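You operate a simulated robot arm through the tools that you are given. There is no shell and no other tool.

You are at the controls of a simulated robot arm. One attempt, no reset.

TASK
Switch over to the film and turn the television toward the recliner.
Fine: television on input, black knob on disc, started by the play button, volume one.

It is judged by the outcome, as a careful person would: the job done as asked, and still so three seconds after it is handed in. It fails if anything else is knocked over, pushed out of place, dropped, spilled or broken.

THE ROBOT
A 7-joint arm with a two-finger parallel gripper, fixed in place. Base frame: the origin is on the floor under the middle of its stand, x ahead of it, y to its left, z up. Lengths are in mm, angles in rad, forces in N, time in s.
It reaches about 1247 mm from its shoulder. Its first joint turns from -2.304 to 2.304 rad. Payload 3.91 kg.
The tool frame sits at the grasp point between the pads (the TCP): z along the fingers, y along the line on which they close. The tips reach 30 mm beyond it. The gripper opens to 110 mm. The fingers are 20 mm wide and 10 mm thick; the gripper's body (48 by 112 mm) begins 55 mm behind the TCP.
Orientation is told as [roll, pitch, yaw] about the base's x, y, z axes, in that order, counted from this pose: with the fingers straight down and closing along the base's y, the tool's x points along the base's -x, its y along +y and its z along -z.

THE INTERFACE
- The arm moves only by the tool apply_moves. Its argument "commands" is a list of rows, each an object (a shift or turn left out is 0, a gripper value left out holds the last) with "linear": the shift along the base's x, y, z in m, a list of three; "rot": the turn, a rotation vector about the base's x, y, z in rad, a list of three; "gripper": the closure in counts, from 0 (fully open) to 255 (shut). In form: [{"linear": [dx, dy, dz], "rot": [ax, ay, az], "gripper": gripper}, ...]. A call has 1 to 20 rows; each row shifts and turns the commanded pose from where the row before left it. Rows are played at 5 a second. More than 50 mm and 0.15 rad between two rows, or a gripper value outside its range, and nothing of the call is played. A pose out of reach is approached as far as the arm can. The call stops where the force on the tool passes 80 N (or 10 N more than at its start, if that is more) or the arm is blocked; 0.2 s more then pass. Each finger travels about 108 mm/s and halts on what it meets, pressing with about 23 N; the grip force reading is that of the motor and also rises with nothing between the fingers. The clock runs only during rows and for 0.2 s after the last one: add rows that do not move to give the fingers time. The reply holds the time, the measured pose of the TCP, the force on the tool along the base axes, the opening and the grip force, in the units named above and with some noise, with the torque about the TCP (base axes, N m) and any sound that the robot's microphone picked up.
- Cameras (640 x 400 px; columns grow to the right, rows downward): "scene" is fixed at [51.4, 500.3, 1551.7]; the picture's right is [0.42, -0.91, 0.00], its down [-0.55, -0.26, -0.80] and it looks along [0.72, 0.34, -0.61] (base axes); focal length 232 px, centre (320, 200). "wrist" rides on the gripper at [72, 17, -103] in the tool frame; the picture's right is [-0.23, 0.97, 0.00], its down [-0.76, -0.18, -0.62] and it looks along [-0.61, -0.14, 0.78] (tool axes); focal length 222 px, centre (320, 200). There is no depth. A picture from a camera that has moved, and an enlarged one, comes with that camera's place and axes in the base frame and with its lens.
- camera(camera): a new picture of that camera. It takes no simulated time.
- zoom(camera, box): a new picture of the part [left, top, right, bottom] of that camera's present view, enlarged. It takes no simulated time.
- sign_off(): hands the job in; it is judged then, once.

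Nothing tells you positions but the pictures and the camera data. Unless the task says otherwise, let go and move clear before handing in.

The tools are called after "Emit:" by a JSON object that holds its "name" and its "arguments". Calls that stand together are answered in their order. apply_moves: Moves the arm, as the interface text tells. Its arguments: {"type":"object","properties":{"commands":{"type":"array","items":{"type":"object","properties":{"linear":{"type":"array","items":{"type":"number"}},"rot":{"type":"array","items":{"type":"number"}},"gripper":{"type":"number"}}}}},"required":["commands"]} The other tools are called the same way: camera (camera) takes a picture; zoom (camera, box) takes an enlarged picture of a part of a camera's view; sign_off () hands the job in.

At the start:

```text
time: 0.0
position: [324.4, 561.3, 1417.0]
tool_rot: [0.001, 0.0, 0.0]
force: [0.5, 0.4, 0.6]
torque: [0.02, 0.0, 0.02]
gripper_width: 110.1
grip_force: 0.1
```

scene: 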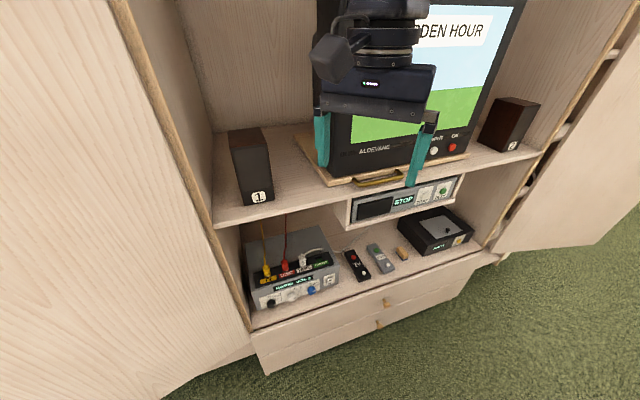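
wrist: 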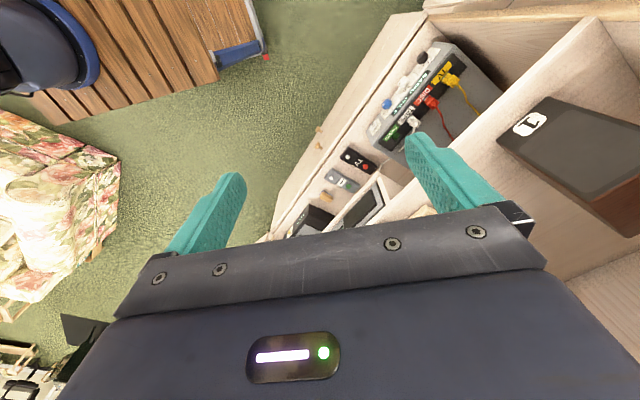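

I see a cabinet with a television on a (probably turning) board, a player below it, an amplifier with knobs and cables, remotes, and a black box. I'll zoom in on these to read the labels before moving.

Emit:
{"name": "zoom", "arguments": {"camera": "scene", "box": [230, 220, 390, 320]}}

Emit:
{"name": "zoom", "arguments": {"camera": "scene", "box": [320, 120, 480, 220]}}

Emit:
{"name": "zoom", "arguments": {"camera": "scene", "box": [330, 200, 490, 300]}}

Emit:
{"name": "zoom", "arguments": {"camera": "scene", "box": [400, 0, 560, 100]}}

Emit:
{"name": "zoom", "arguments": {"camera": "wrist", "box": [0, 0, 320, 200]}}

Emit:
{"name": "zoom", "arguments": {"camera": "wrist", "box": [280, 20, 480, 240]}}

Emit:
{"name": "zoom", "arguments": {"camera": "wrist", "box": [0, 200, 200, 400]}}

```text
4.00 times, centred on (310, 270) of scene
camera zoom: at [51.4, 500.3, 1551.7], right [0.42, -0.91, 0.0], down [-0.55, -0.26, -0.8], along [0.72, 0.34, -0.61], focal length 926 px, centre (360, -80)
```

zoom: 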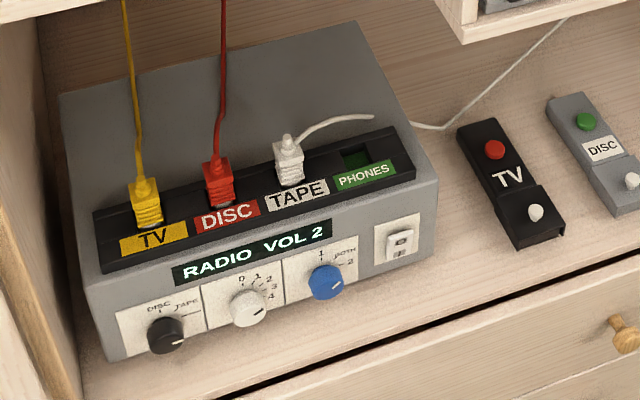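

```text
4.00 times, centred on (400, 170) of scene
camera zoom: at [51.4, 500.3, 1551.7], right [0.42, -0.91, 0.0], down [-0.55, -0.26, -0.8], along [0.72, 0.34, -0.61], focal length 926 px, centre (0, 320)
```

zoom: 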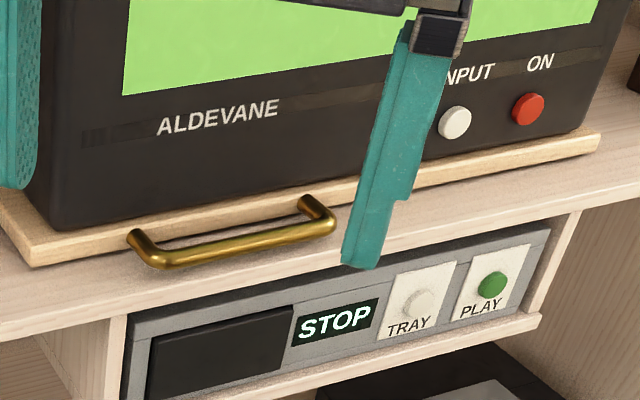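

```text
4.00 times, centred on (410, 250) of scene
camera zoom: at [51.4, 500.3, 1551.7], right [0.42, -0.91, 0.0], down [-0.55, -0.26, -0.8], along [0.72, 0.34, -0.61], focal length 926 px, centre (-40, 0)
```

zoom: 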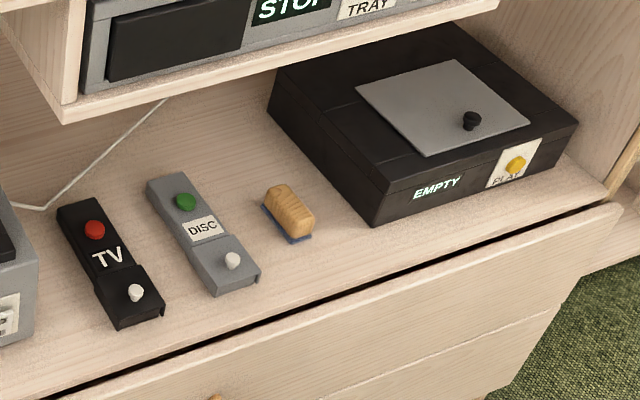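

```text
4.00 times, centred on (480, 50) of scene
camera zoom: at [51.4, 500.3, 1551.7], right [0.42, -0.91, 0.0], down [-0.55, -0.26, -0.8], along [0.72, 0.34, -0.61], focal length 926 px, centre (-320, 800)
```

zoom: 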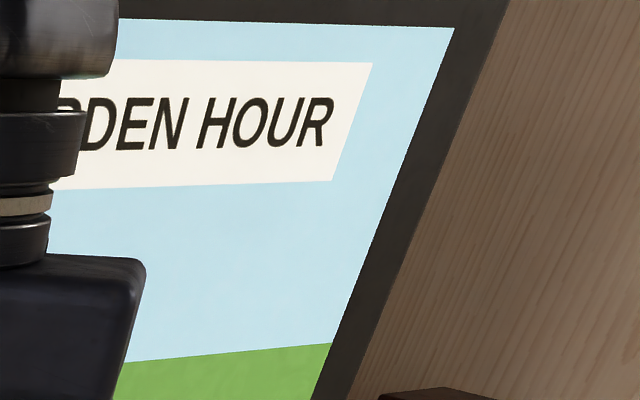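

```text
2.00 times, centred on (160, 100) of wrist
camera zoom: at [252.9, 577.2, 1519.1], right [0.23, 0.97, 0.0], down [0.76, -0.18, 0.62], along [0.61, -0.14, -0.78], focal length 444 px, centre (640, 400)
```

zoom: 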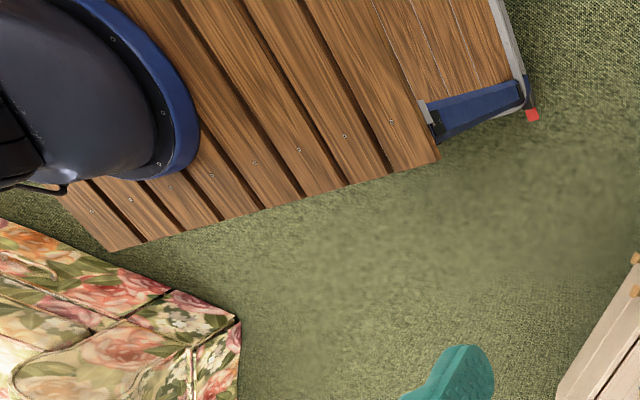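

```text
1.82 times, centred on (380, 130) of wrist
camera zoom: at [252.9, 577.2, 1519.1], right [0.23, 0.97, 0.0], down [0.76, -0.18, 0.62], along [0.61, -0.14, -0.78], focal length 404 px, centre (211, 327)
```

zoom: 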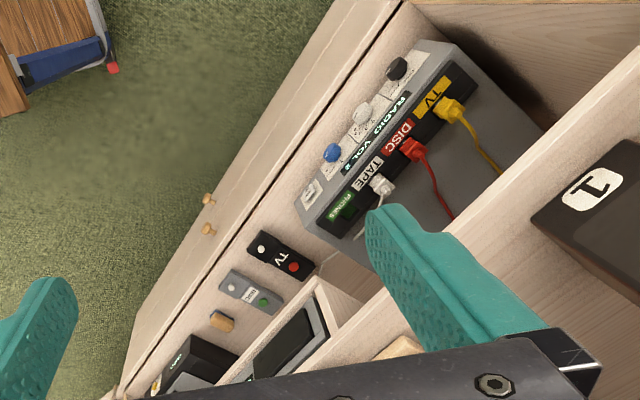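

```text
2.00 times, centred on (100, 300) of wrist
camera zoom: at [252.9, 577.2, 1519.1], right [0.23, 0.97, 0.0], down [0.76, -0.18, 0.62], along [0.61, -0.14, -0.78], focal length 444 px, centre (760, 0)
```

zoom: 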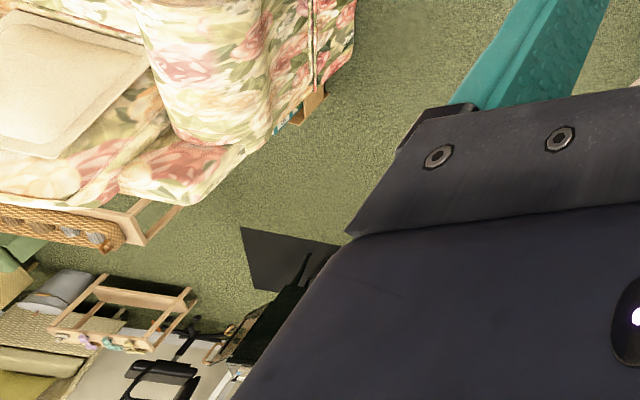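

The cabinet stands at roughly 45° to my axes. The player, the TV controls, the amplifier and its knobs are all readable. Next I'll turn the wrist about the vertical to look over the room and find the recliner.

Emit:
{"name": "apply_moves", "arguments": {"commands": [{"linear": [-0.01, -0.01, 0], "rot": [0, 0, -0.14]}, {"linear": [-0.01, -0.01, 0], "rot": [0, 0, -0.14]}, {"linear": [-0.01, -0.01, 0], "rot": [0, 0, -0.14]}, {"linear": [-0.01, -0.01, 0], "rot": [0, 0, -0.14]}, {"linear": [-0.01, -0.01, 0], "rot": [0, 0, -0.14]}, {"linear": [0, 0, 0], "rot": [0, 0, -0.14]}, {"linear": [0, 0, 0], "rot": [0, 0, -0.14]}, {"linear": [0, 0, 0], "rot": [0, 0, -0.14]}]}}

Emit:
{"name": "camera", "arguments": {"camera": "wrist"}}

Emit:
{"name": "camera", "arguments": {"camera": "scene"}}

```text
time: 1.8
position: [275.0, 512.4, 1416.3]
tool_rot: [0.0, 0.001, -1.123]
force: [0.1, -0.1, 0.4]
torque: [0.02, 0.01, -0.01]
gripper_width: 109.9
grip_force: 0.1
```

```text
taken
camera wrist: at [259.2, 583.3, 1519.1], right [0.98, 0.22, 0.0], down [0.17, -0.76, 0.62], along [0.14, -0.61, -0.78], focal length 222 px, centre (320, 200)
```

wrist: 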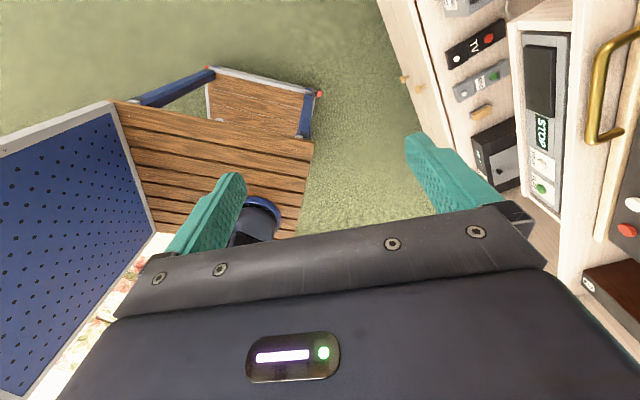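

```text
taken
```

scene: 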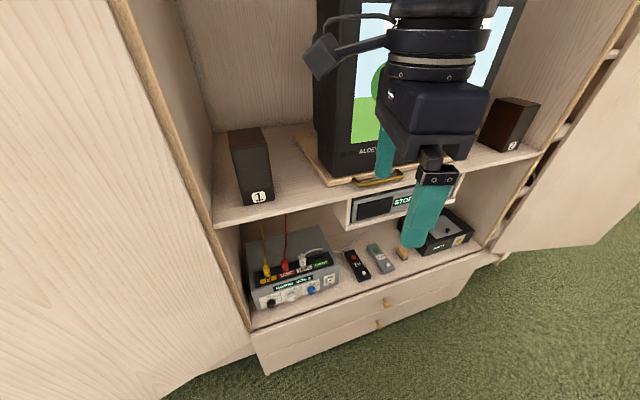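

The slatted wooden trolley is my own stand, so it isn't the recliner. I'll keep turning to see the rest of the room.

Emit:
{"name": "apply_moves", "arguments": {"commands": [{"rot": [0, 0, -0.14]}, {"rot": [0, 0, -0.14]}, {"rot": [0, 0, -0.14]}, {"rot": [0, 0, -0.14]}, {"rot": [0, 0, -0.14]}, {"rot": [0, 0, -0.14]}, {"rot": [0, 0, -0.14]}, {"rot": [0, 0, -0.14]}, {"rot": [0, 0, -0.115]}]}}

Emit:
{"name": "camera", "arguments": {"camera": "wrist"}}

Emit:
{"name": "camera", "arguments": {"camera": "scene"}}

```text
time: 3.8
position: [304.8, 538.9, 1409.4]
tool_rot: [-0.012, -0.023, -2.264]
force: [3.4, -1.4, -0.8]
torque: [0.18, 0.28, 0.01]
gripper_width: 110.2
grip_force: 0.0
out of reach, approached as far as the arm can: row 5, 7, 8
```

```text
taken
camera wrist: at [367.3, 583.1, 1509.5], right [0.6, -0.8, -0.01], down [-0.61, -0.47, 0.64], along [-0.52, -0.38, -0.77], focal length 222 px, centre (320, 200)
```

wrist: 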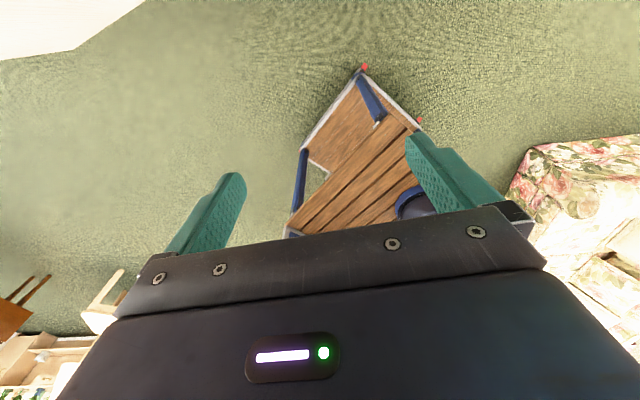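

```text
taken
```

scene: 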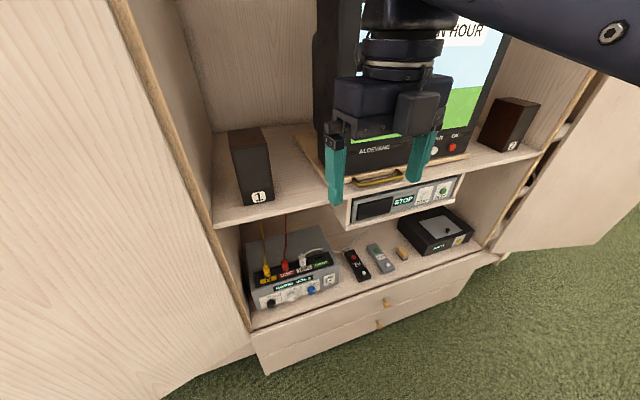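

I have the handle near (732, 601, 1128). To find the recliner I'll tilt the wrist camera upward toward the room.

Emit:
{"name": "apply_moves", "arguments": {"commands": [{"rot": [-0.084, 0.112, 0]}, {"rot": [-0.084, 0.112, 0]}, {"rot": [-0.084, 0.112, 0]}, {"rot": [-0.084, 0.112, 0]}]}}

Emit:
{"name": "camera", "arguments": {"camera": "wrist"}}

```text
time: 4.8
position: [323.5, 483.2, 1315.4]
tool_rot: [-0.161, -0.55, -2.206]
force: [-0.3, 0.0, 0.0]
torque: [-0.02, -0.01, -0.01]
gripper_width: 110.1
grip_force: 0.1
out of reach, approached as far as the arm can: row 2, 3, 4
```

```text
taken
camera wrist: at [417.6, 553.1, 1361.1], right [0.61, -0.79, -0.01], down [-0.25, -0.21, 0.95], along [-0.75, -0.57, -0.32], focal length 222 px, centre (320, 200)
```

wrist: 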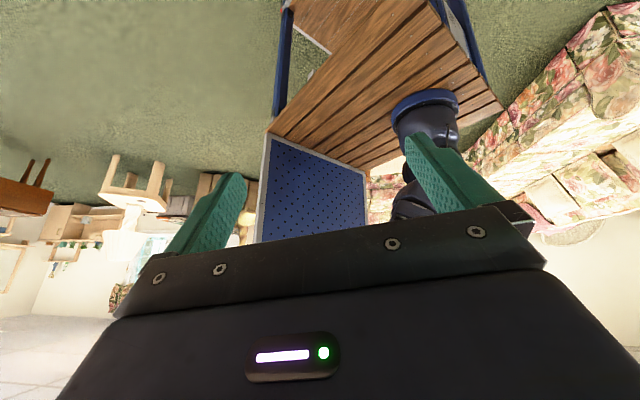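

This view is upside-down but shows a floral sofa, tables and chairs. I'll turn the camera further toward -y to see the rest.

Emit:
{"name": "apply_moves", "arguments": {"commands": [{"rot": [0, 0, 0.14]}, {"rot": [0, 0, 0.14]}, {"rot": [0, 0, 0.14]}, {"rot": [0, 0, 0.14]}, {"rot": [0, 0, 0.14]}, {"rot": [0, 0, 0.14]}]}}

Emit:
{"name": "camera", "arguments": {"camera": "wrist"}}

```text
time: 6.2
position: [323.3, 483.2, 1314.9]
tool_rot: [-0.156, -0.567, -1.377]
force: [0.4, -0.6, 0.2]
torque: [0.01, -0.04, 0.01]
gripper_width: 109.9
grip_force: 0.0
```

```text
taken
camera wrist: at [334.1, 600.9, 1359.2], right [1.0, -0.08, -0.01], down [-0.02, -0.31, 0.95], along [-0.08, -0.95, -0.31], focal length 222 px, centre (320, 200)
```

wrist: 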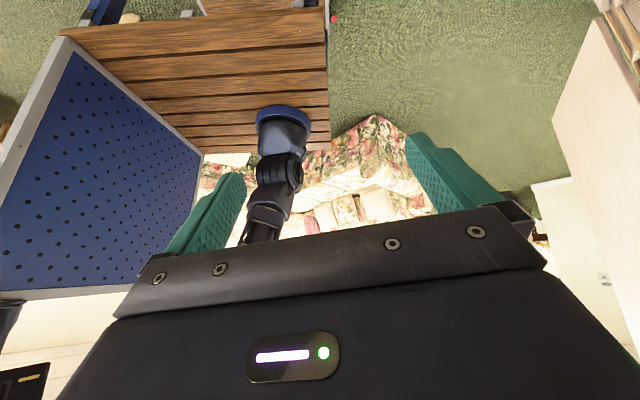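

Emit:
{"name": "zoom", "arguments": {"camera": "wrist", "box": [180, 100, 460, 250]}}

Emit:
{"name": "zoom", "arguments": {"camera": "wrist", "box": [440, 150, 640, 290]}}

Emit:
{"name": "zoom", "arguments": {"camera": "wrist", "box": [0, 280, 160, 400]}}

```text
2.29 times, centred on (320, 175) of wrist
camera zoom: at [334.1, 600.9, 1359.2], right [1.0, -0.08, -0.01], down [-0.02, -0.31, 0.95], along [-0.08, -0.95, -0.31], focal length 508 px, centre (320, 257)
```

zoom: 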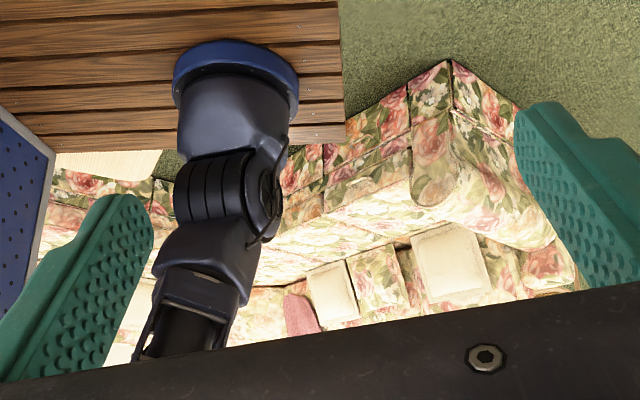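

```text
2.86 times, centred on (540, 220) of wrist
camera zoom: at [334.1, 600.9, 1359.2], right [1.0, -0.08, -0.01], down [-0.02, -0.31, 0.95], along [-0.08, -0.95, -0.31], focal length 635 px, centre (-309, 143)
```

zoom: 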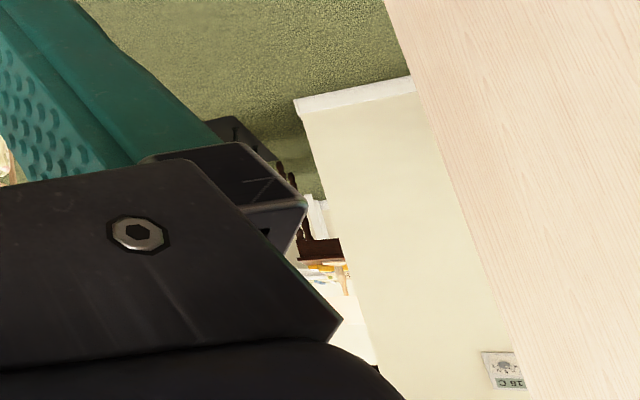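

```text
3.33 times, centred on (80, 340) of wrist
camera zoom: at [334.1, 600.9, 1359.2], right [1.0, -0.08, -0.01], down [-0.02, -0.31, 0.95], along [-0.08, -0.95, -0.31], focal length 740 px, centre (1120, -267)
```

zoom: 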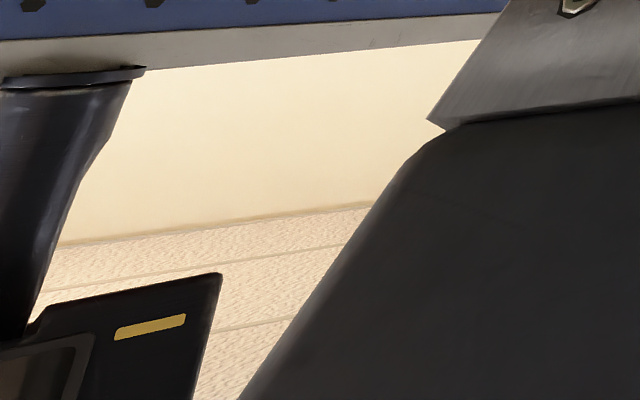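

The floral piece to the -y side is a long sofa. I'll look the other way, toward -x and +y, for a recliner.

Emit:
{"name": "apply_moves", "arguments": {"commands": [{"rot": [0, 0, -0.14]}, {"rot": [0, 0, -0.14]}, {"rot": [0, 0, -0.14]}, {"rot": [0, 0, -0.14]}, {"rot": [0, 0, -0.14]}, {"rot": [0, 0, -0.14]}, {"rot": [0, 0, -0.14]}, {"rot": [0, 0, -0.14]}, {"rot": [0, 0, -0.14]}, {"rot": [0, 0, -0.14]}]}}

Emit:
{"name": "camera", "arguments": {"camera": "wrist"}}

```text
time: 8.4
position: [358.2, 400.0, 1212.5]
tool_rot: [-0.164, -0.556, -2.768]
force: [-0.6, -0.5, 0.7]
torque: [0.02, 0.0, -0.01]
gripper_width: 109.9
grip_force: 0.0
out of reach, approached as far as the arm can: row 6, 7, 8, 9, 10
```

```text
taken
camera wrist: at [476.9, 409.6, 1257.5], right [0.09, -1.0, -0.01], down [-0.31, -0.04, 0.95], along [-0.95, -0.09, -0.31], focal length 222 px, centre (320, 200)
```

wrist: 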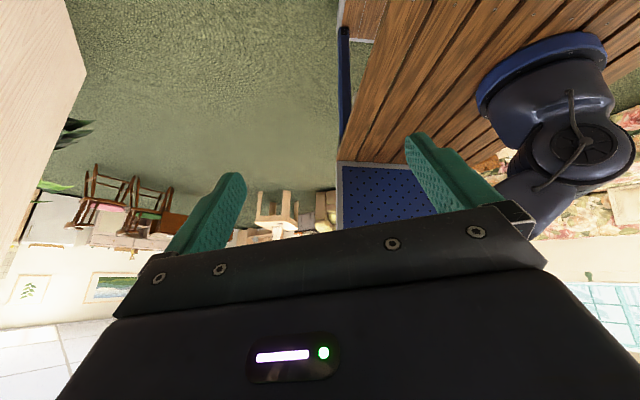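

Emit:
{"name": "zoom", "arguments": {"camera": "wrist", "box": [20, 100, 240, 300]}}

Emit:
{"name": "zoom", "arguments": {"camera": "wrist", "box": [230, 140, 350, 260]}}

Emit:
{"name": "zoom", "arguments": {"camera": "wrist", "box": [470, 90, 640, 300]}}

```text
2.00 times, centred on (130, 200) of wrist
camera zoom: at [476.9, 409.6, 1257.5], right [0.09, -1.0, -0.01], down [-0.31, -0.04, 0.95], along [-0.95, -0.09, -0.31], focal length 444 px, centre (700, 200)
```

zoom: 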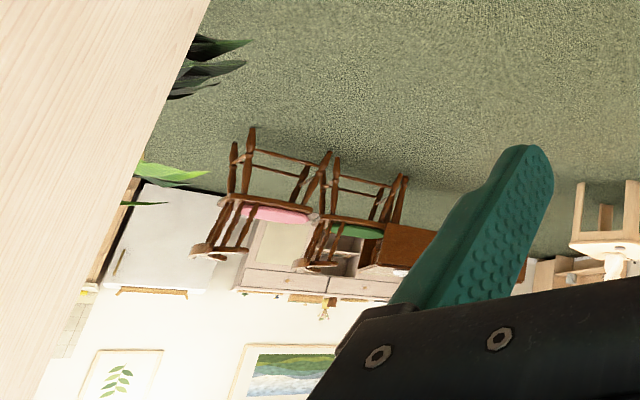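

```text
3.33 times, centred on (290, 200) of wrist
camera zoom: at [476.9, 409.6, 1257.5], right [0.09, -1.0, -0.01], down [-0.31, -0.04, 0.95], along [-0.95, -0.09, -0.31], focal length 740 px, centre (420, 200)
```

zoom: 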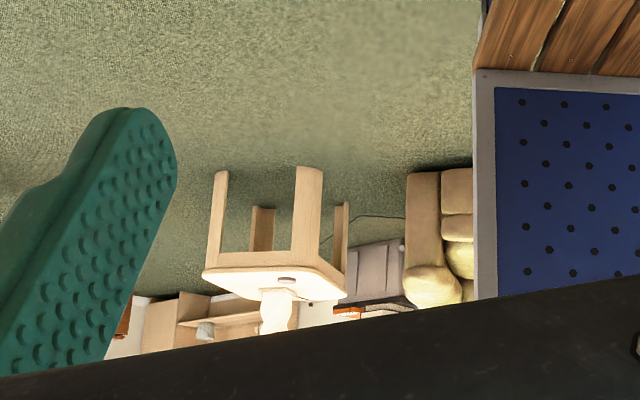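

```text
1.90 times, centred on (555, 195) of wrist
camera zoom: at [476.9, 409.6, 1257.5], right [0.09, -1.0, -0.01], down [-0.31, -0.04, 0.95], along [-0.95, -0.09, -0.31], focal length 423 px, centre (-128, 210)
```

zoom: 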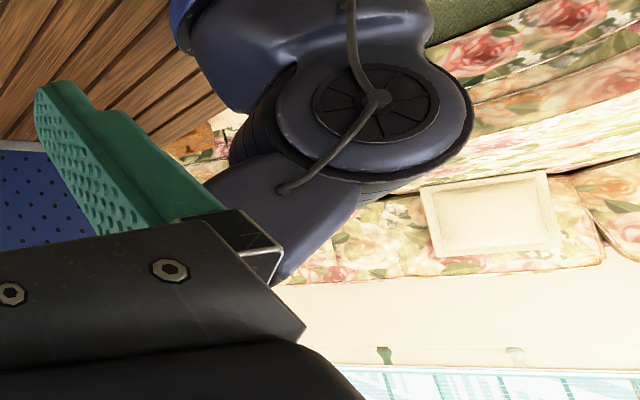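

There's a tan, puffy chair (probably the recliner) far off toward -x, partly hidden by my stand's pegboard. I'll shift the camera toward +y to see it whole.

Emit:
{"name": "apply_moves", "arguments": {"commands": [{"linear": [0, 0.04, 0.02], "rot": [0, 0, 0.05]}, {"linear": [0, 0.04, 0.02], "rot": [0, 0, 0.05]}, {"linear": [0, 0.04, 0.02], "rot": [0, 0, 0.05]}, {"linear": [0, 0.04, 0.02], "rot": [0, 0, 0.05]}]}}

Emit:
{"name": "camera", "arguments": {"camera": "wrist"}}

Emit:
{"name": "camera", "arguments": {"camera": "scene"}}

```text
time: 9.4
position: [383.4, 485.7, 1217.1]
tool_rot: [-0.163, -0.559, -2.569]
force: [-0.5, 0.4, -0.3]
torque: [0.0, -0.01, -0.02]
gripper_width: 109.8
grip_force: 0.0
out of reach, approached as far as the arm can: row 1, 2, 3, 4
```

```text
taken
camera wrist: at [497.5, 517.8, 1262.0], right [0.29, -0.96, -0.01], down [-0.3, -0.1, 0.95], along [-0.91, -0.27, -0.31], focal length 222 px, centre (320, 200)
```

wrist: 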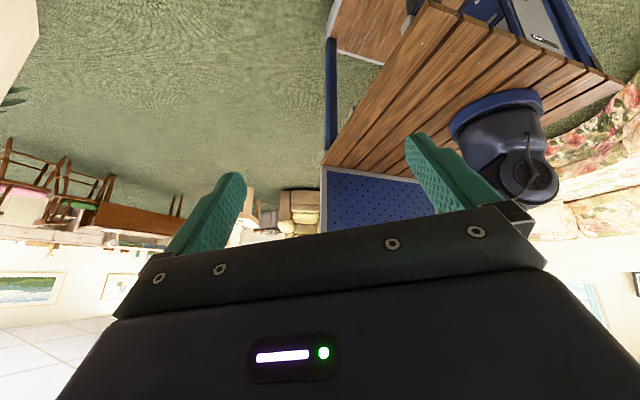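

```text
taken
```

scene: 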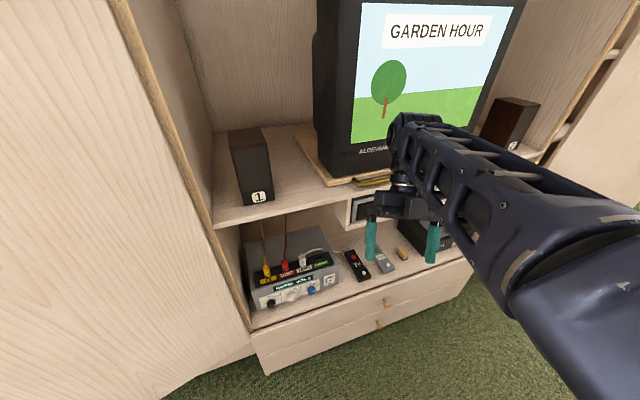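

Emit:
{"name": "zoom", "arguments": {"camera": "wrist", "box": [240, 160, 360, 250]}}

Emit:
{"name": "zoom", "arguments": {"camera": "wrist", "box": [0, 120, 180, 320]}}

Emit:
{"name": "zoom", "arguments": {"camera": "wrist", "box": [480, 60, 640, 260]}}

```text
4.44 times, centred on (300, 205) of wrist
camera zoom: at [497.5, 517.8, 1262.0], right [0.29, -0.96, -0.01], down [-0.3, -0.1, 0.95], along [-0.91, -0.27, -0.31], focal length 987 px, centre (409, 178)
```

zoom: 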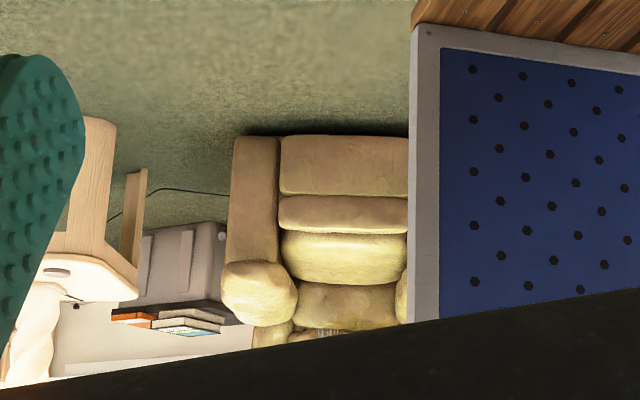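

```text
2.00 times, centred on (90, 220) of wrist
camera zoom: at [497.5, 517.8, 1262.0], right [0.29, -0.96, -0.01], down [-0.3, -0.1, 0.95], along [-0.91, -0.27, -0.31], focal length 444 px, centre (780, 160)
```

zoom: 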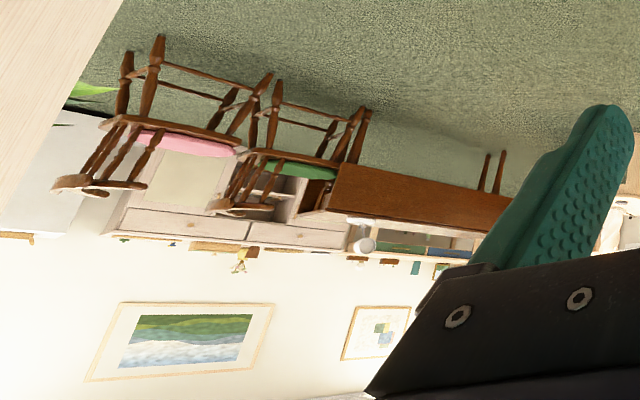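

```text
2.00 times, centred on (560, 160) of wrist
camera zoom: at [497.5, 517.8, 1262.0], right [0.29, -0.96, -0.01], down [-0.3, -0.1, 0.95], along [-0.91, -0.27, -0.31], focal length 444 px, centre (-160, 280)
```

zoom: 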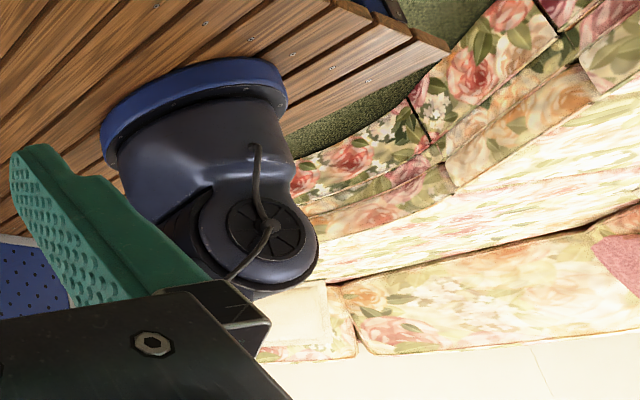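

I've found it. The tan chair with padded arms and footrest panels is the recliner, at about (-3000, -250), so the TV must turn clockwise (front toward the cabinet's left). Now I'll straighten the gripper and tilt it to face the cabinet with the camera on top.

Emit:
{"name": "apply_moves", "arguments": {"commands": [{"linear": [0.02, 0.015, 0.01], "rot": [0.0758, -0.1177, 0]}, {"linear": [0.02, 0.015, 0.01], "rot": [0.0758, -0.1177, 0]}, {"linear": [0.02, 0.015, 0.01], "rot": [0.0758, -0.1177, 0]}, {"linear": [0.02, 0.015, 0.01], "rot": [0.0758, -0.1177, 0]}, {"linear": [0.0, 0.0, 0.0], "rot": [-0.137, -0.088, 0]}, {"rot": [0, 0, 0.1065]}, {"rot": [0, 0, 0.1065]}]}}

```text
refused: row 5 steps farther than a row can; nothing moved
```

Emit:
{"name": "apply_moves", "arguments": {"commands": [{"linear": [0.02, 0.015, 0.01], "rot": [0.0758, -0.1177, 0]}, {"linear": [0.02, 0.015, 0.01], "rot": [0.0758, -0.1177, 0]}, {"linear": [0.02, 0.015, 0.01], "rot": [0.0758, -0.1177, 0]}, {"linear": [0.02, 0.015, 0.01], "rot": [0.0758, -0.1177, 0]}, {"linear": [0.0, 0.0, 0.0], "rot": [-0.0685, -0.044, 0]}, {"linear": [0.0, 0.0, 0.0], "rot": [-0.0685, -0.044, 0]}, {"rot": [0, 0, 0.1065]}, {"rot": [0, 0, 0.1065]}]}}

```text
time: 11.2
position: [462.2, 545.4, 1256.8]
tool_rot: [0.003, -0.005, -2.364]
force: [-0.6, 0.0, 0.0]
torque: [-0.01, -0.01, -0.01]
gripper_width: 110.2
grip_force: 0.0
```

The gripper is upright and square to the cabinet. Next I'll pitch the fingers up toward it.

Emit:
{"name": "apply_moves", "arguments": {"commands": [{"rot": [0.1, -0.1, 0]}, {"rot": [0.1, -0.1, 0]}, {"rot": [0.1, -0.1, 0]}, {"rot": [0.1, -0.1, 0]}, {"rot": [0.1, -0.1, 0]}, {"rot": [0.1, -0.1, 0]}, {"rot": [0.1, -0.1, 0]}]}}

Emit:
{"name": "camera", "arguments": {"camera": "wrist"}}

Emit:
{"name": "camera", "arguments": {"camera": "scene"}}

```text
time: 12.8
position: [463.6, 544.6, 1257.0]
tool_rot: [-0.011, 0.988, -2.37]
force: [0.2, -0.4, 0.4]
torque: [0.02, 0.01, 0.01]
gripper_width: 109.8
grip_force: 0.0
```

```text
taken
camera wrist: at [443.2, 497.8, 1374.1], right [0.6, -0.78, -0.2], down [-0.79, -0.53, -0.29], along [0.12, 0.33, -0.94], focal length 222 px, centre (320, 200)
```

wrist: 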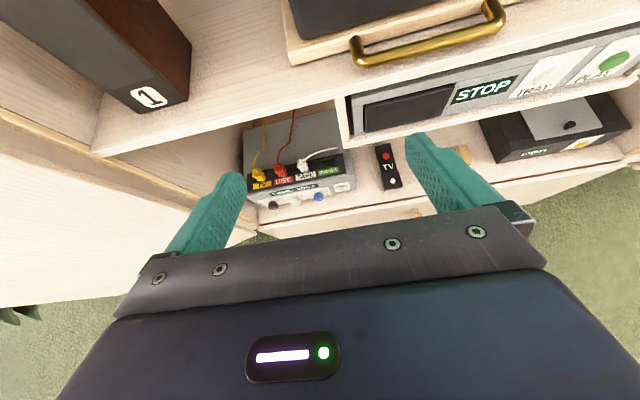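

```text
taken
```

scene: 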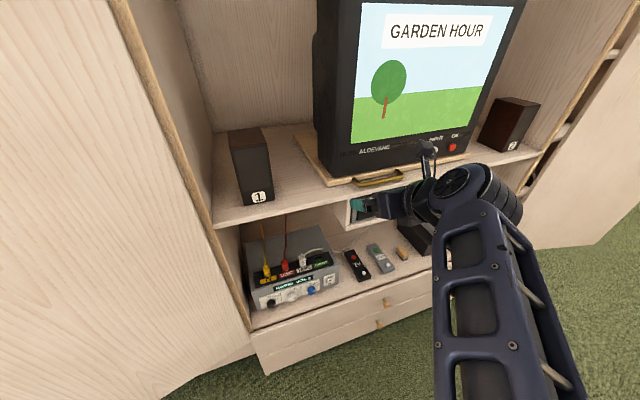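

That works well. I'll finish tilting to horizontal.

Emit:
{"name": "apply_moves", "arguments": {"commands": [{"rot": [0.1, -0.1, 0]}, {"rot": [0.1, -0.1, 0]}, {"rot": [0.1, -0.1, 0]}, {"rot": [0.1, -0.1, 0]}]}}

Emit:
{"name": "camera", "arguments": {"camera": "wrist"}}

Emit:
{"name": "camera", "arguments": {"camera": "scene"}}

```text
time: 13.8
position: [462.3, 543.9, 1257.1]
tool_rot: [-0.405, 1.549, -2.765]
force: [-0.1, 0.1, 0.6]
torque: [0.0, 0.0, 0.02]
gripper_width: 110.2
grip_force: 0.1
```

```text
taken
camera wrist: at [403.9, 459.3, 1330.6], right [0.68, -0.69, -0.23], down [-0.58, -0.32, -0.75], along [0.44, 0.65, -0.62], focal length 222 px, centre (320, 200)
```

wrist: 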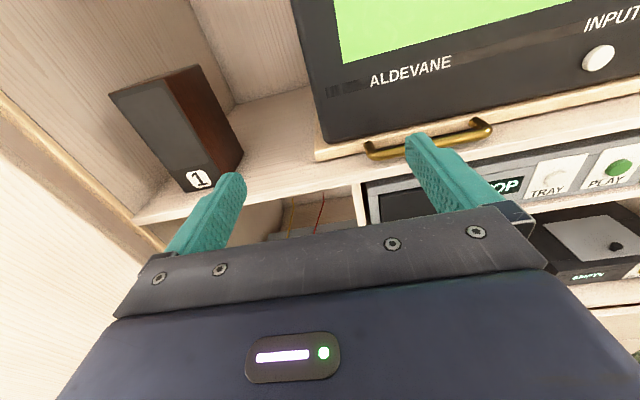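

```text
taken
```

scene: 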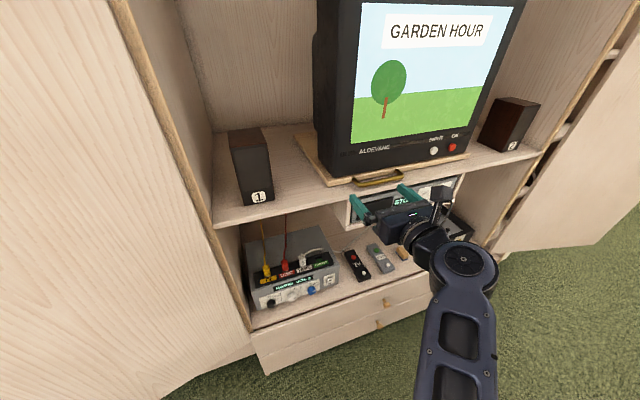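

The tool now faces the cabinet. I'll take close-ups from both cameras to triangulate the handle, buttons and shelf.

Emit:
{"name": "zoom", "arguments": {"camera": "wrist", "box": [480, 0, 640, 100]}}

Emit:
{"name": "zoom", "arguments": {"camera": "wrist", "box": [480, 100, 640, 200]}}

Emit:
{"name": "zoom", "arguments": {"camera": "wrist", "box": [340, 80, 500, 180]}}

Emit:
{"name": "zoom", "arguments": {"camera": "scene", "box": [380, 120, 500, 195]}}

Emit:
{"name": "zoom", "arguments": {"camera": "scene", "box": [300, 140, 420, 215]}}

Emit:
{"name": "zoom", "arguments": {"camera": "scene", "box": [240, 240, 360, 315]}}

```text
4.00 times, centred on (560, 50) of wrist
camera zoom: at [403.9, 459.3, 1330.6], right [0.68, -0.69, -0.23], down [-0.58, -0.32, -0.75], along [0.44, 0.65, -0.62], focal length 888 px, centre (-640, 800)
```

zoom: 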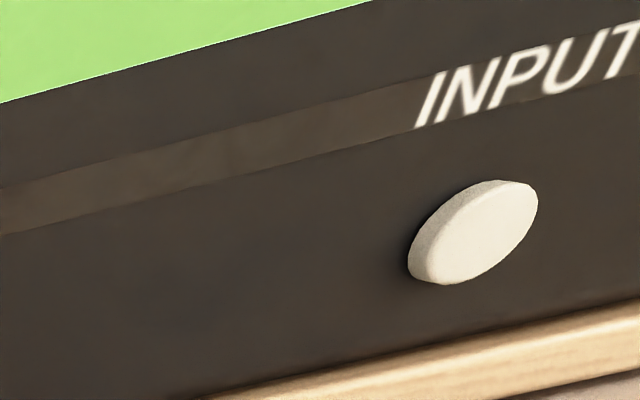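

```text
4.00 times, centred on (560, 150) of wrist
camera zoom: at [403.9, 459.3, 1330.6], right [0.68, -0.69, -0.23], down [-0.58, -0.32, -0.75], along [0.44, 0.65, -0.62], focal length 888 px, centre (-640, 400)
```

zoom: 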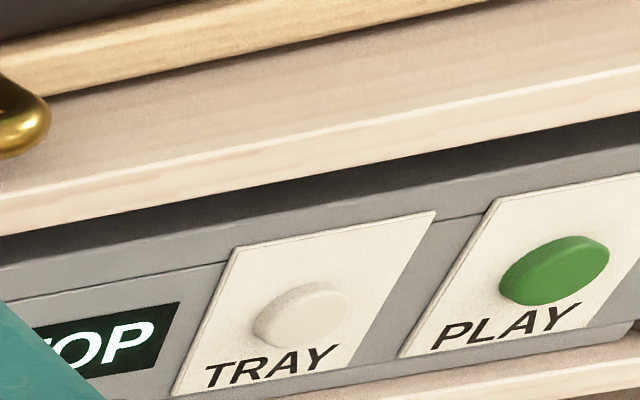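

```text
4.00 times, centred on (420, 130) of wrist
camera zoom: at [403.9, 459.3, 1330.6], right [0.68, -0.69, -0.23], down [-0.58, -0.32, -0.75], along [0.44, 0.65, -0.62], focal length 888 px, centre (-80, 480)
```

zoom: 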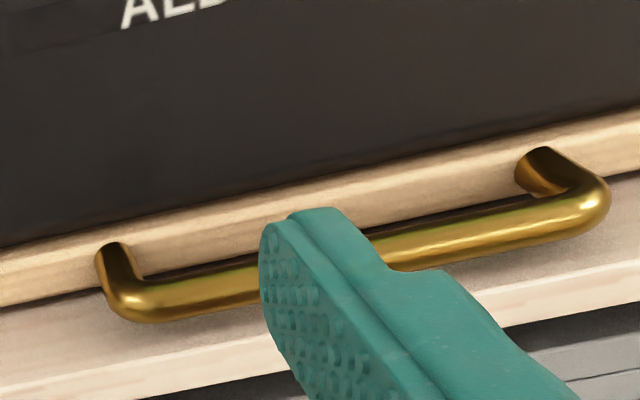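

```text
5.33 times, centred on (440, 158) of scene
camera zoom: at [51.4, 500.3, 1551.7], right [0.42, -0.91, 0.0], down [-0.55, -0.26, -0.8], along [0.72, 0.34, -0.61], focal length 1235 px, centre (-320, 427)
```

zoom: 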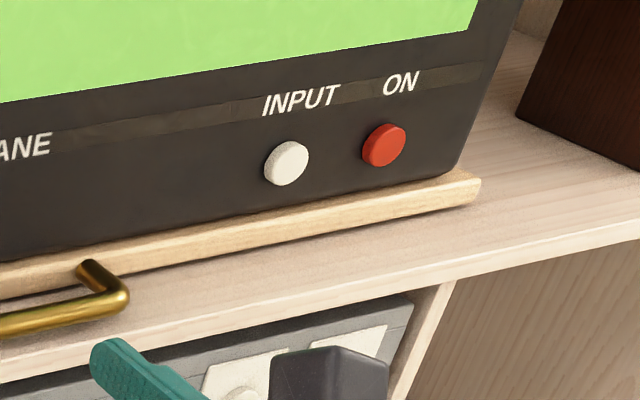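

```text
5.33 times, centred on (360, 178) of scene
camera zoom: at [51.4, 500.3, 1551.7], right [0.42, -0.91, 0.0], down [-0.55, -0.26, -0.8], along [0.72, 0.34, -0.61], focal length 1235 px, centre (107, 320)
```

zoom: 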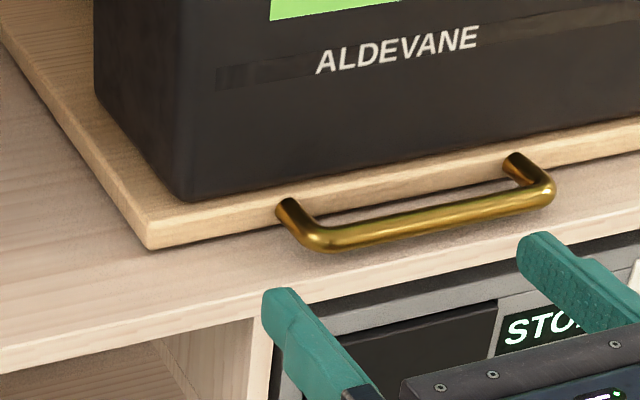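

```text
5.33 times, centred on (300, 278) of scene
camera zoom: at [51.4, 500.3, 1551.7], right [0.42, -0.91, 0.0], down [-0.55, -0.26, -0.8], along [0.72, 0.34, -0.61], focal length 1235 px, centre (427, -213)
```

zoom: 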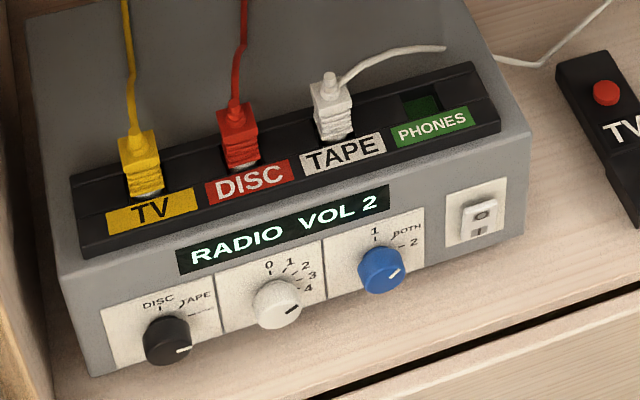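

I've triangulated INPUT near (888, 453, 1203) and the handle bar from about (650, 643) to (779, 532) at z ≈ 1146. Now I'll lower the wrist to get better parallax on the disc player and amplifier.

Emit:
{"name": "apply_moves", "arguments": {"commands": [{"linear": [0.011, -0.026, -0.034], "gripper": 255}, {"linear": [0.011, -0.026, -0.034]}, {"linear": [0.011, -0.026, -0.034]}, {"linear": [0.011, -0.026, -0.034]}, {"linear": [0.011, -0.026, -0.034]}, {"linear": [0.011, -0.026, -0.034]}]}}

Emit:
{"name": "camera", "arguments": {"camera": "wrist"}}

Emit:
{"name": "camera", "arguments": {"camera": "scene"}}

```text
time: 15.4
position: [503.9, 400.3, 1115.6]
tool_rot: [-1.481, 1.476, 2.431]
force: [-0.6, 0.7, 0.4]
torque: [-0.02, -0.02, 0.0]
gripper_width: 0.0
grip_force: 23.2
out of reach, approached as far as the arm can: row 5, 6
stopped in row 6: the arm was blocked; the commanded pose is now the measured one
```

```text
taken
camera wrist: at [447.8, 310.0, 1187.8], right [0.66, -0.68, -0.32], down [-0.63, -0.26, -0.74], along [0.42, 0.68, -0.6], focal length 222 px, centre (320, 200)
```

wrist: 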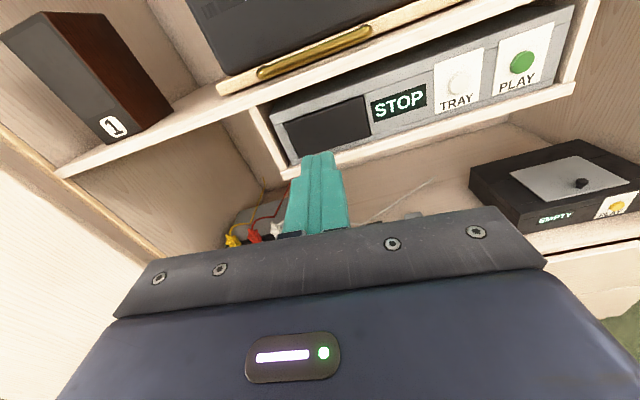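

```text
taken
```

scene: 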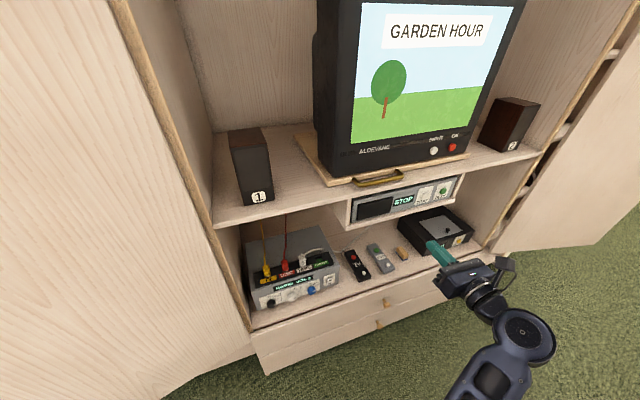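

PLAY is near (887, 382, 1054). The arm reached a joint limit there, so I'll stay farther out. Next I'll move left for a good view of the amplifier's front.

Emit:
{"name": "apply_moves", "arguments": {"commands": [{"linear": [-0.015, 0.034, -0.005], "rot": [-0.034, -0.033, 0]}, {"linear": [-0.015, 0.034, -0.005], "rot": [-0.034, -0.033, 0]}, {"linear": [-0.02, 0.034, -0.01]}, {"linear": [-0.02, 0.034, -0.01]}, {"linear": [-0.02, 0.034, -0.01]}, {"linear": [-0.02, 0.034, -0.01]}, {"linear": [-0.02, 0.034, -0.01]}, {"linear": [-0.02, 0.034, -0.01]}]}}

Emit:
{"name": "camera", "arguments": {"camera": "wrist"}}

Emit:
{"name": "camera", "arguments": {"camera": "scene"}}

```text
time: 17.4
position: [381.6, 681.4, 1121.4]
tool_rot: [-1.584, 1.443, 2.332]
force: [0.1, 0.0, -0.3]
torque: [-0.06, 0.01, -0.02]
gripper_width: 0.0
grip_force: 23.6
out of reach, approached as far as the arm can: row 6, 7, 8
stopped in row 8: the arm was blocked; the commanded pose is now the measured one
```

```text
taken
camera wrist: at [326.4, 589.7, 1190.0], right [0.65, -0.67, -0.35], down [-0.64, -0.24, -0.73], along [0.41, 0.7, -0.58], focal length 222 px, centre (320, 200)
```

wrist: 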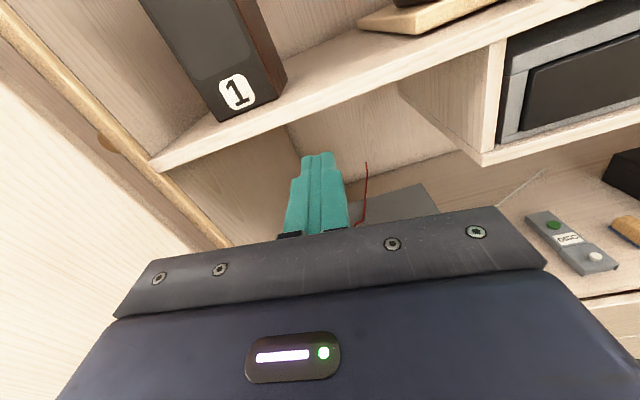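

```text
taken
```

scene: 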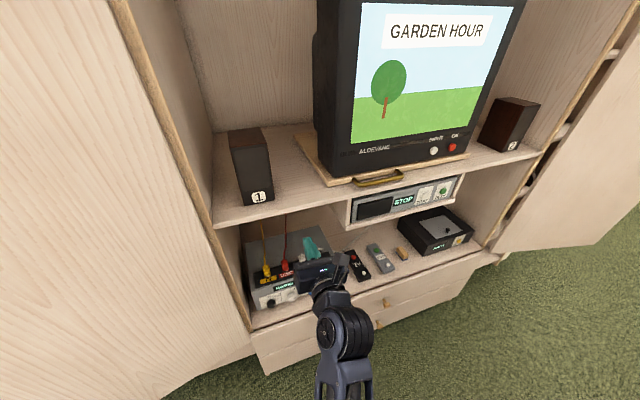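

In this flipped roll the wrist gets close to a joint limit at lower heights. I'll roll the tool back by about 90° (camera to the left, fingers closing vertically), which should free it up and also suits the handle.

Emit:
{"name": "apply_moves", "arguments": {"commands": [{"rot": [-0.1, -0.098, 0]}, {"rot": [-0.1, -0.098, 0]}, {"rot": [-0.1, -0.098, 0]}, {"rot": [-0.1, -0.098, 0]}, {"rot": [-0.1, -0.098, 0]}, {"rot": [-0.1, -0.098, 0]}]}}

Emit:
{"name": "camera", "arguments": {"camera": "wrist"}}

Emit:
{"name": "camera", "arguments": {"camera": "scene"}}

```text
time: 18.8
position: [379.6, 682.0, 1124.6]
tool_rot: [1.578, 0.862, -0.793]
force: [-0.4, -0.5, -0.1]
torque: [0.0, 0.03, -0.02]
gripper_width: 0.0
grip_force: 22.0
```

```text
taken
camera wrist: at [282.9, 631.4, 1189.3], right [0.62, -0.64, 0.46], down [-0.19, -0.69, -0.7], along [0.76, 0.34, -0.55], focal length 222 px, centre (320, 200)
```

wrist: 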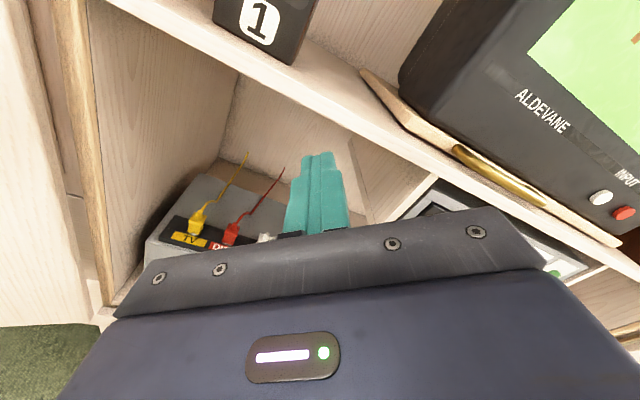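

```text
taken
```

scene: 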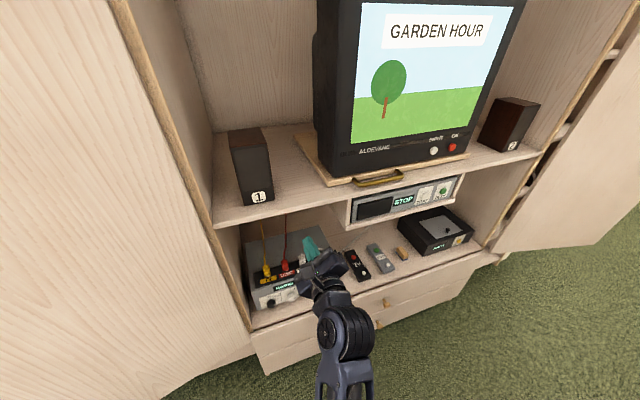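

Emit:
{"name": "apply_moves", "arguments": {"commands": [{"rot": [-0.102, -0.1, 0]}, {"rot": [-0.102, -0.1, 0]}, {"rot": [-0.102, -0.1, 0]}, {"rot": [-0.102, -0.1, 0]}, {"rot": [-0.102, -0.1, 0]}, {"rot": [-0.102, -0.1, 0]}]}}

Emit:
{"name": "camera", "arguments": {"camera": "wrist"}}

```text
time: 20.2
position: [381.1, 679.7, 1122.8]
tool_rot: [1.576, 0.005, -0.792]
force: [-1.0, -0.4, 0.8]
torque: [0.04, -0.01, 0.01]
gripper_width: 0.0
grip_force: 22.9
```

```text
taken
camera wrist: at [257.6, 658.8, 1139.3], right [0.16, -0.17, 0.97], down [0.09, -0.98, -0.18], along [0.98, 0.12, -0.14], focal length 222 px, centre (320, 200)
```

wrist: 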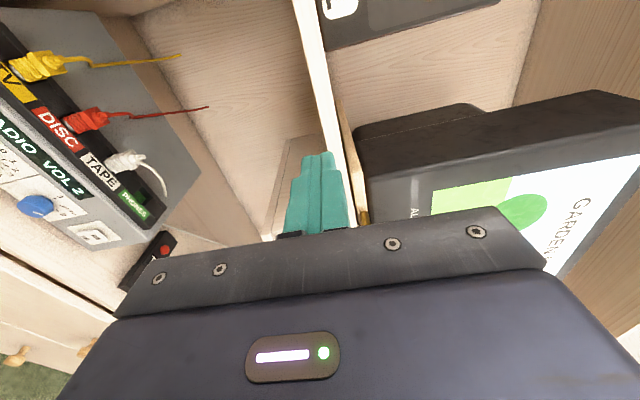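

Emit:
{"name": "zoom", "arguments": {"camera": "wrist", "box": [0, 40, 180, 260]}}

Emit:
{"name": "zoom", "arguments": {"camera": "wrist", "box": [300, 60, 460, 260]}}

```text
1.82 times, centred on (90, 150) of wrist
camera zoom: at [257.6, 658.8, 1139.3], right [0.16, -0.17, 0.97], down [0.09, -0.98, -0.18], along [0.98, 0.12, -0.14], focal length 404 px, centre (738, 291)
```

zoom: 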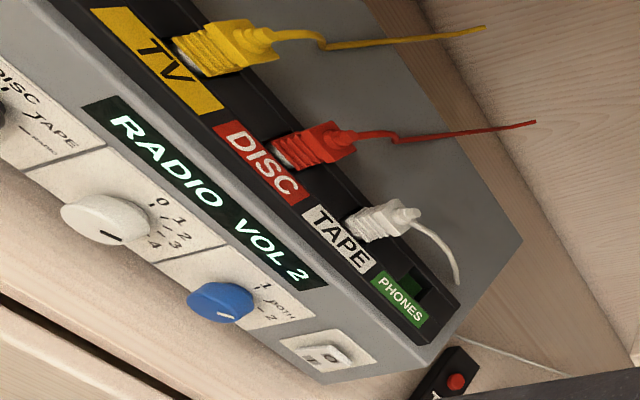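

```text
2.00 times, centred on (380, 160) of wrist
camera zoom: at [257.6, 658.8, 1139.3], right [0.16, -0.17, 0.97], down [0.09, -0.98, -0.18], along [0.98, 0.12, -0.14], focal length 444 px, centre (200, 280)
```

zoom: 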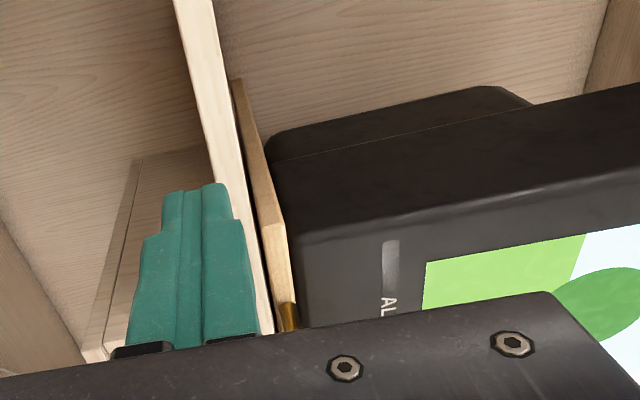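

The amp knobs triangulate consistently: black (423, 896, 624), white (480, 827, 632) and blue (546, 772, 627). Now I'll move across in front of the TV toward the INPUT button.

Emit:
{"name": "apply_moves", "arguments": {"commands": [{"linear": [0.034, -0.0327, 0.0073]}, {"linear": [0.034, -0.0327, 0.0073]}, {"linear": [0.034, -0.0327, 0.0073]}, {"linear": [0.034, -0.0327, 0.0073]}, {"linear": [0.034, -0.0327, 0.0073]}, {"linear": [0.034, -0.0327, 0.0073]}, {"linear": [0.034, -0.0327, 0.0073]}, {"linear": [0.034, -0.0327, 0.0073]}, {"linear": [0.034, -0.0327, 0.0073]}, {"linear": [0.034, -0.0327, 0.0073]}, {"linear": [0.034, -0.0327, 0.0073]}]}}

Emit:
{"name": "camera", "arguments": {"camera": "wrist"}}

Emit:
{"name": "camera", "arguments": {"camera": "scene"}}

```text
time: 22.6
position: [600.4, 469.3, 1168.1]
tool_rot: [1.573, 0.002, -0.797]
force: [-0.1, 0.2, 1.1]
torque: [0.0, -0.02, -0.03]
gripper_width: 0.0
grip_force: 22.6
out of reach, approached as far as the arm can: row 7, 8, 9, 10, 11
```

```text
taken
camera wrist: at [477.3, 447.9, 1184.4], right [0.16, -0.16, 0.97], down [0.09, -0.98, -0.18], along [0.98, 0.11, -0.14], focal length 222 px, centre (320, 200)
```

wrist: 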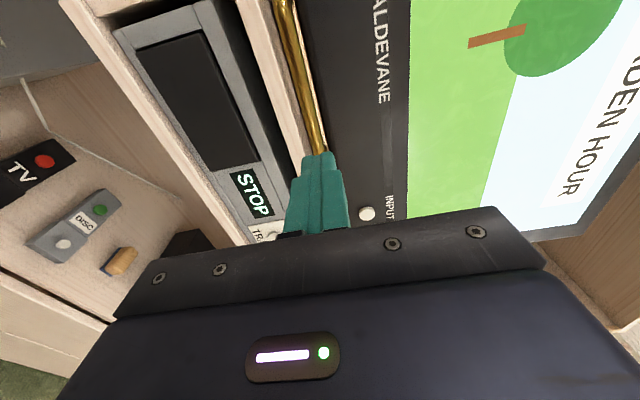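

```text
taken
```

scene: 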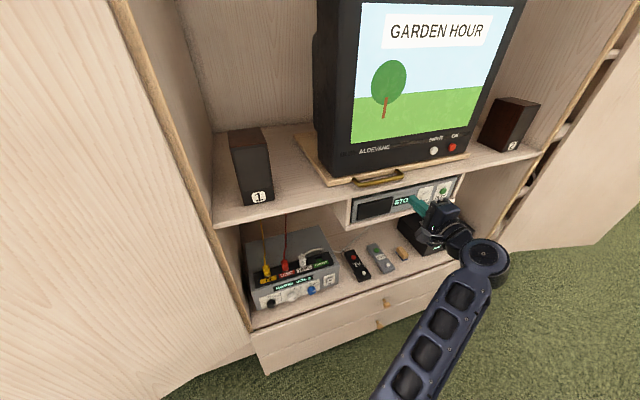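

The arm stopped short (s ≈ 93) at a joint limit. The wrist may be too folded, so I'll try extending forward a bit toward INPUT.

Emit:
{"name": "apply_moves", "arguments": {"commands": [{"linear": [0.02, 0.02, 0.0]}, {"linear": [0.02, 0.02, 0.0]}, {"linear": [0.02, 0.02, 0.0]}]}}

Emit:
{"name": "camera", "arguments": {"camera": "scene"}}

```text
time: 23.6
position: [625.3, 546.6, 1173.0]
tool_rot: [1.6, 0.048, -0.797]
force: [-0.4, 0.1, 0.8]
torque: [-0.02, -0.02, -0.02]
gripper_width: 0.0
grip_force: 22.6
out of reach, approached as far as the arm can: row 1, 2, 3
stopped in row 3: the arm was blocked; the commanded pose is now the measured one
```

```text
taken
```

scene: 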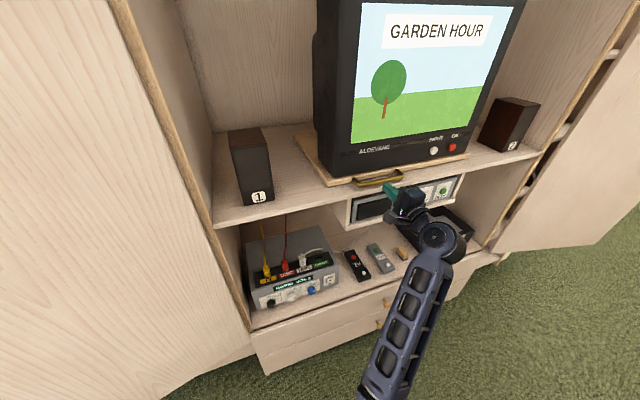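

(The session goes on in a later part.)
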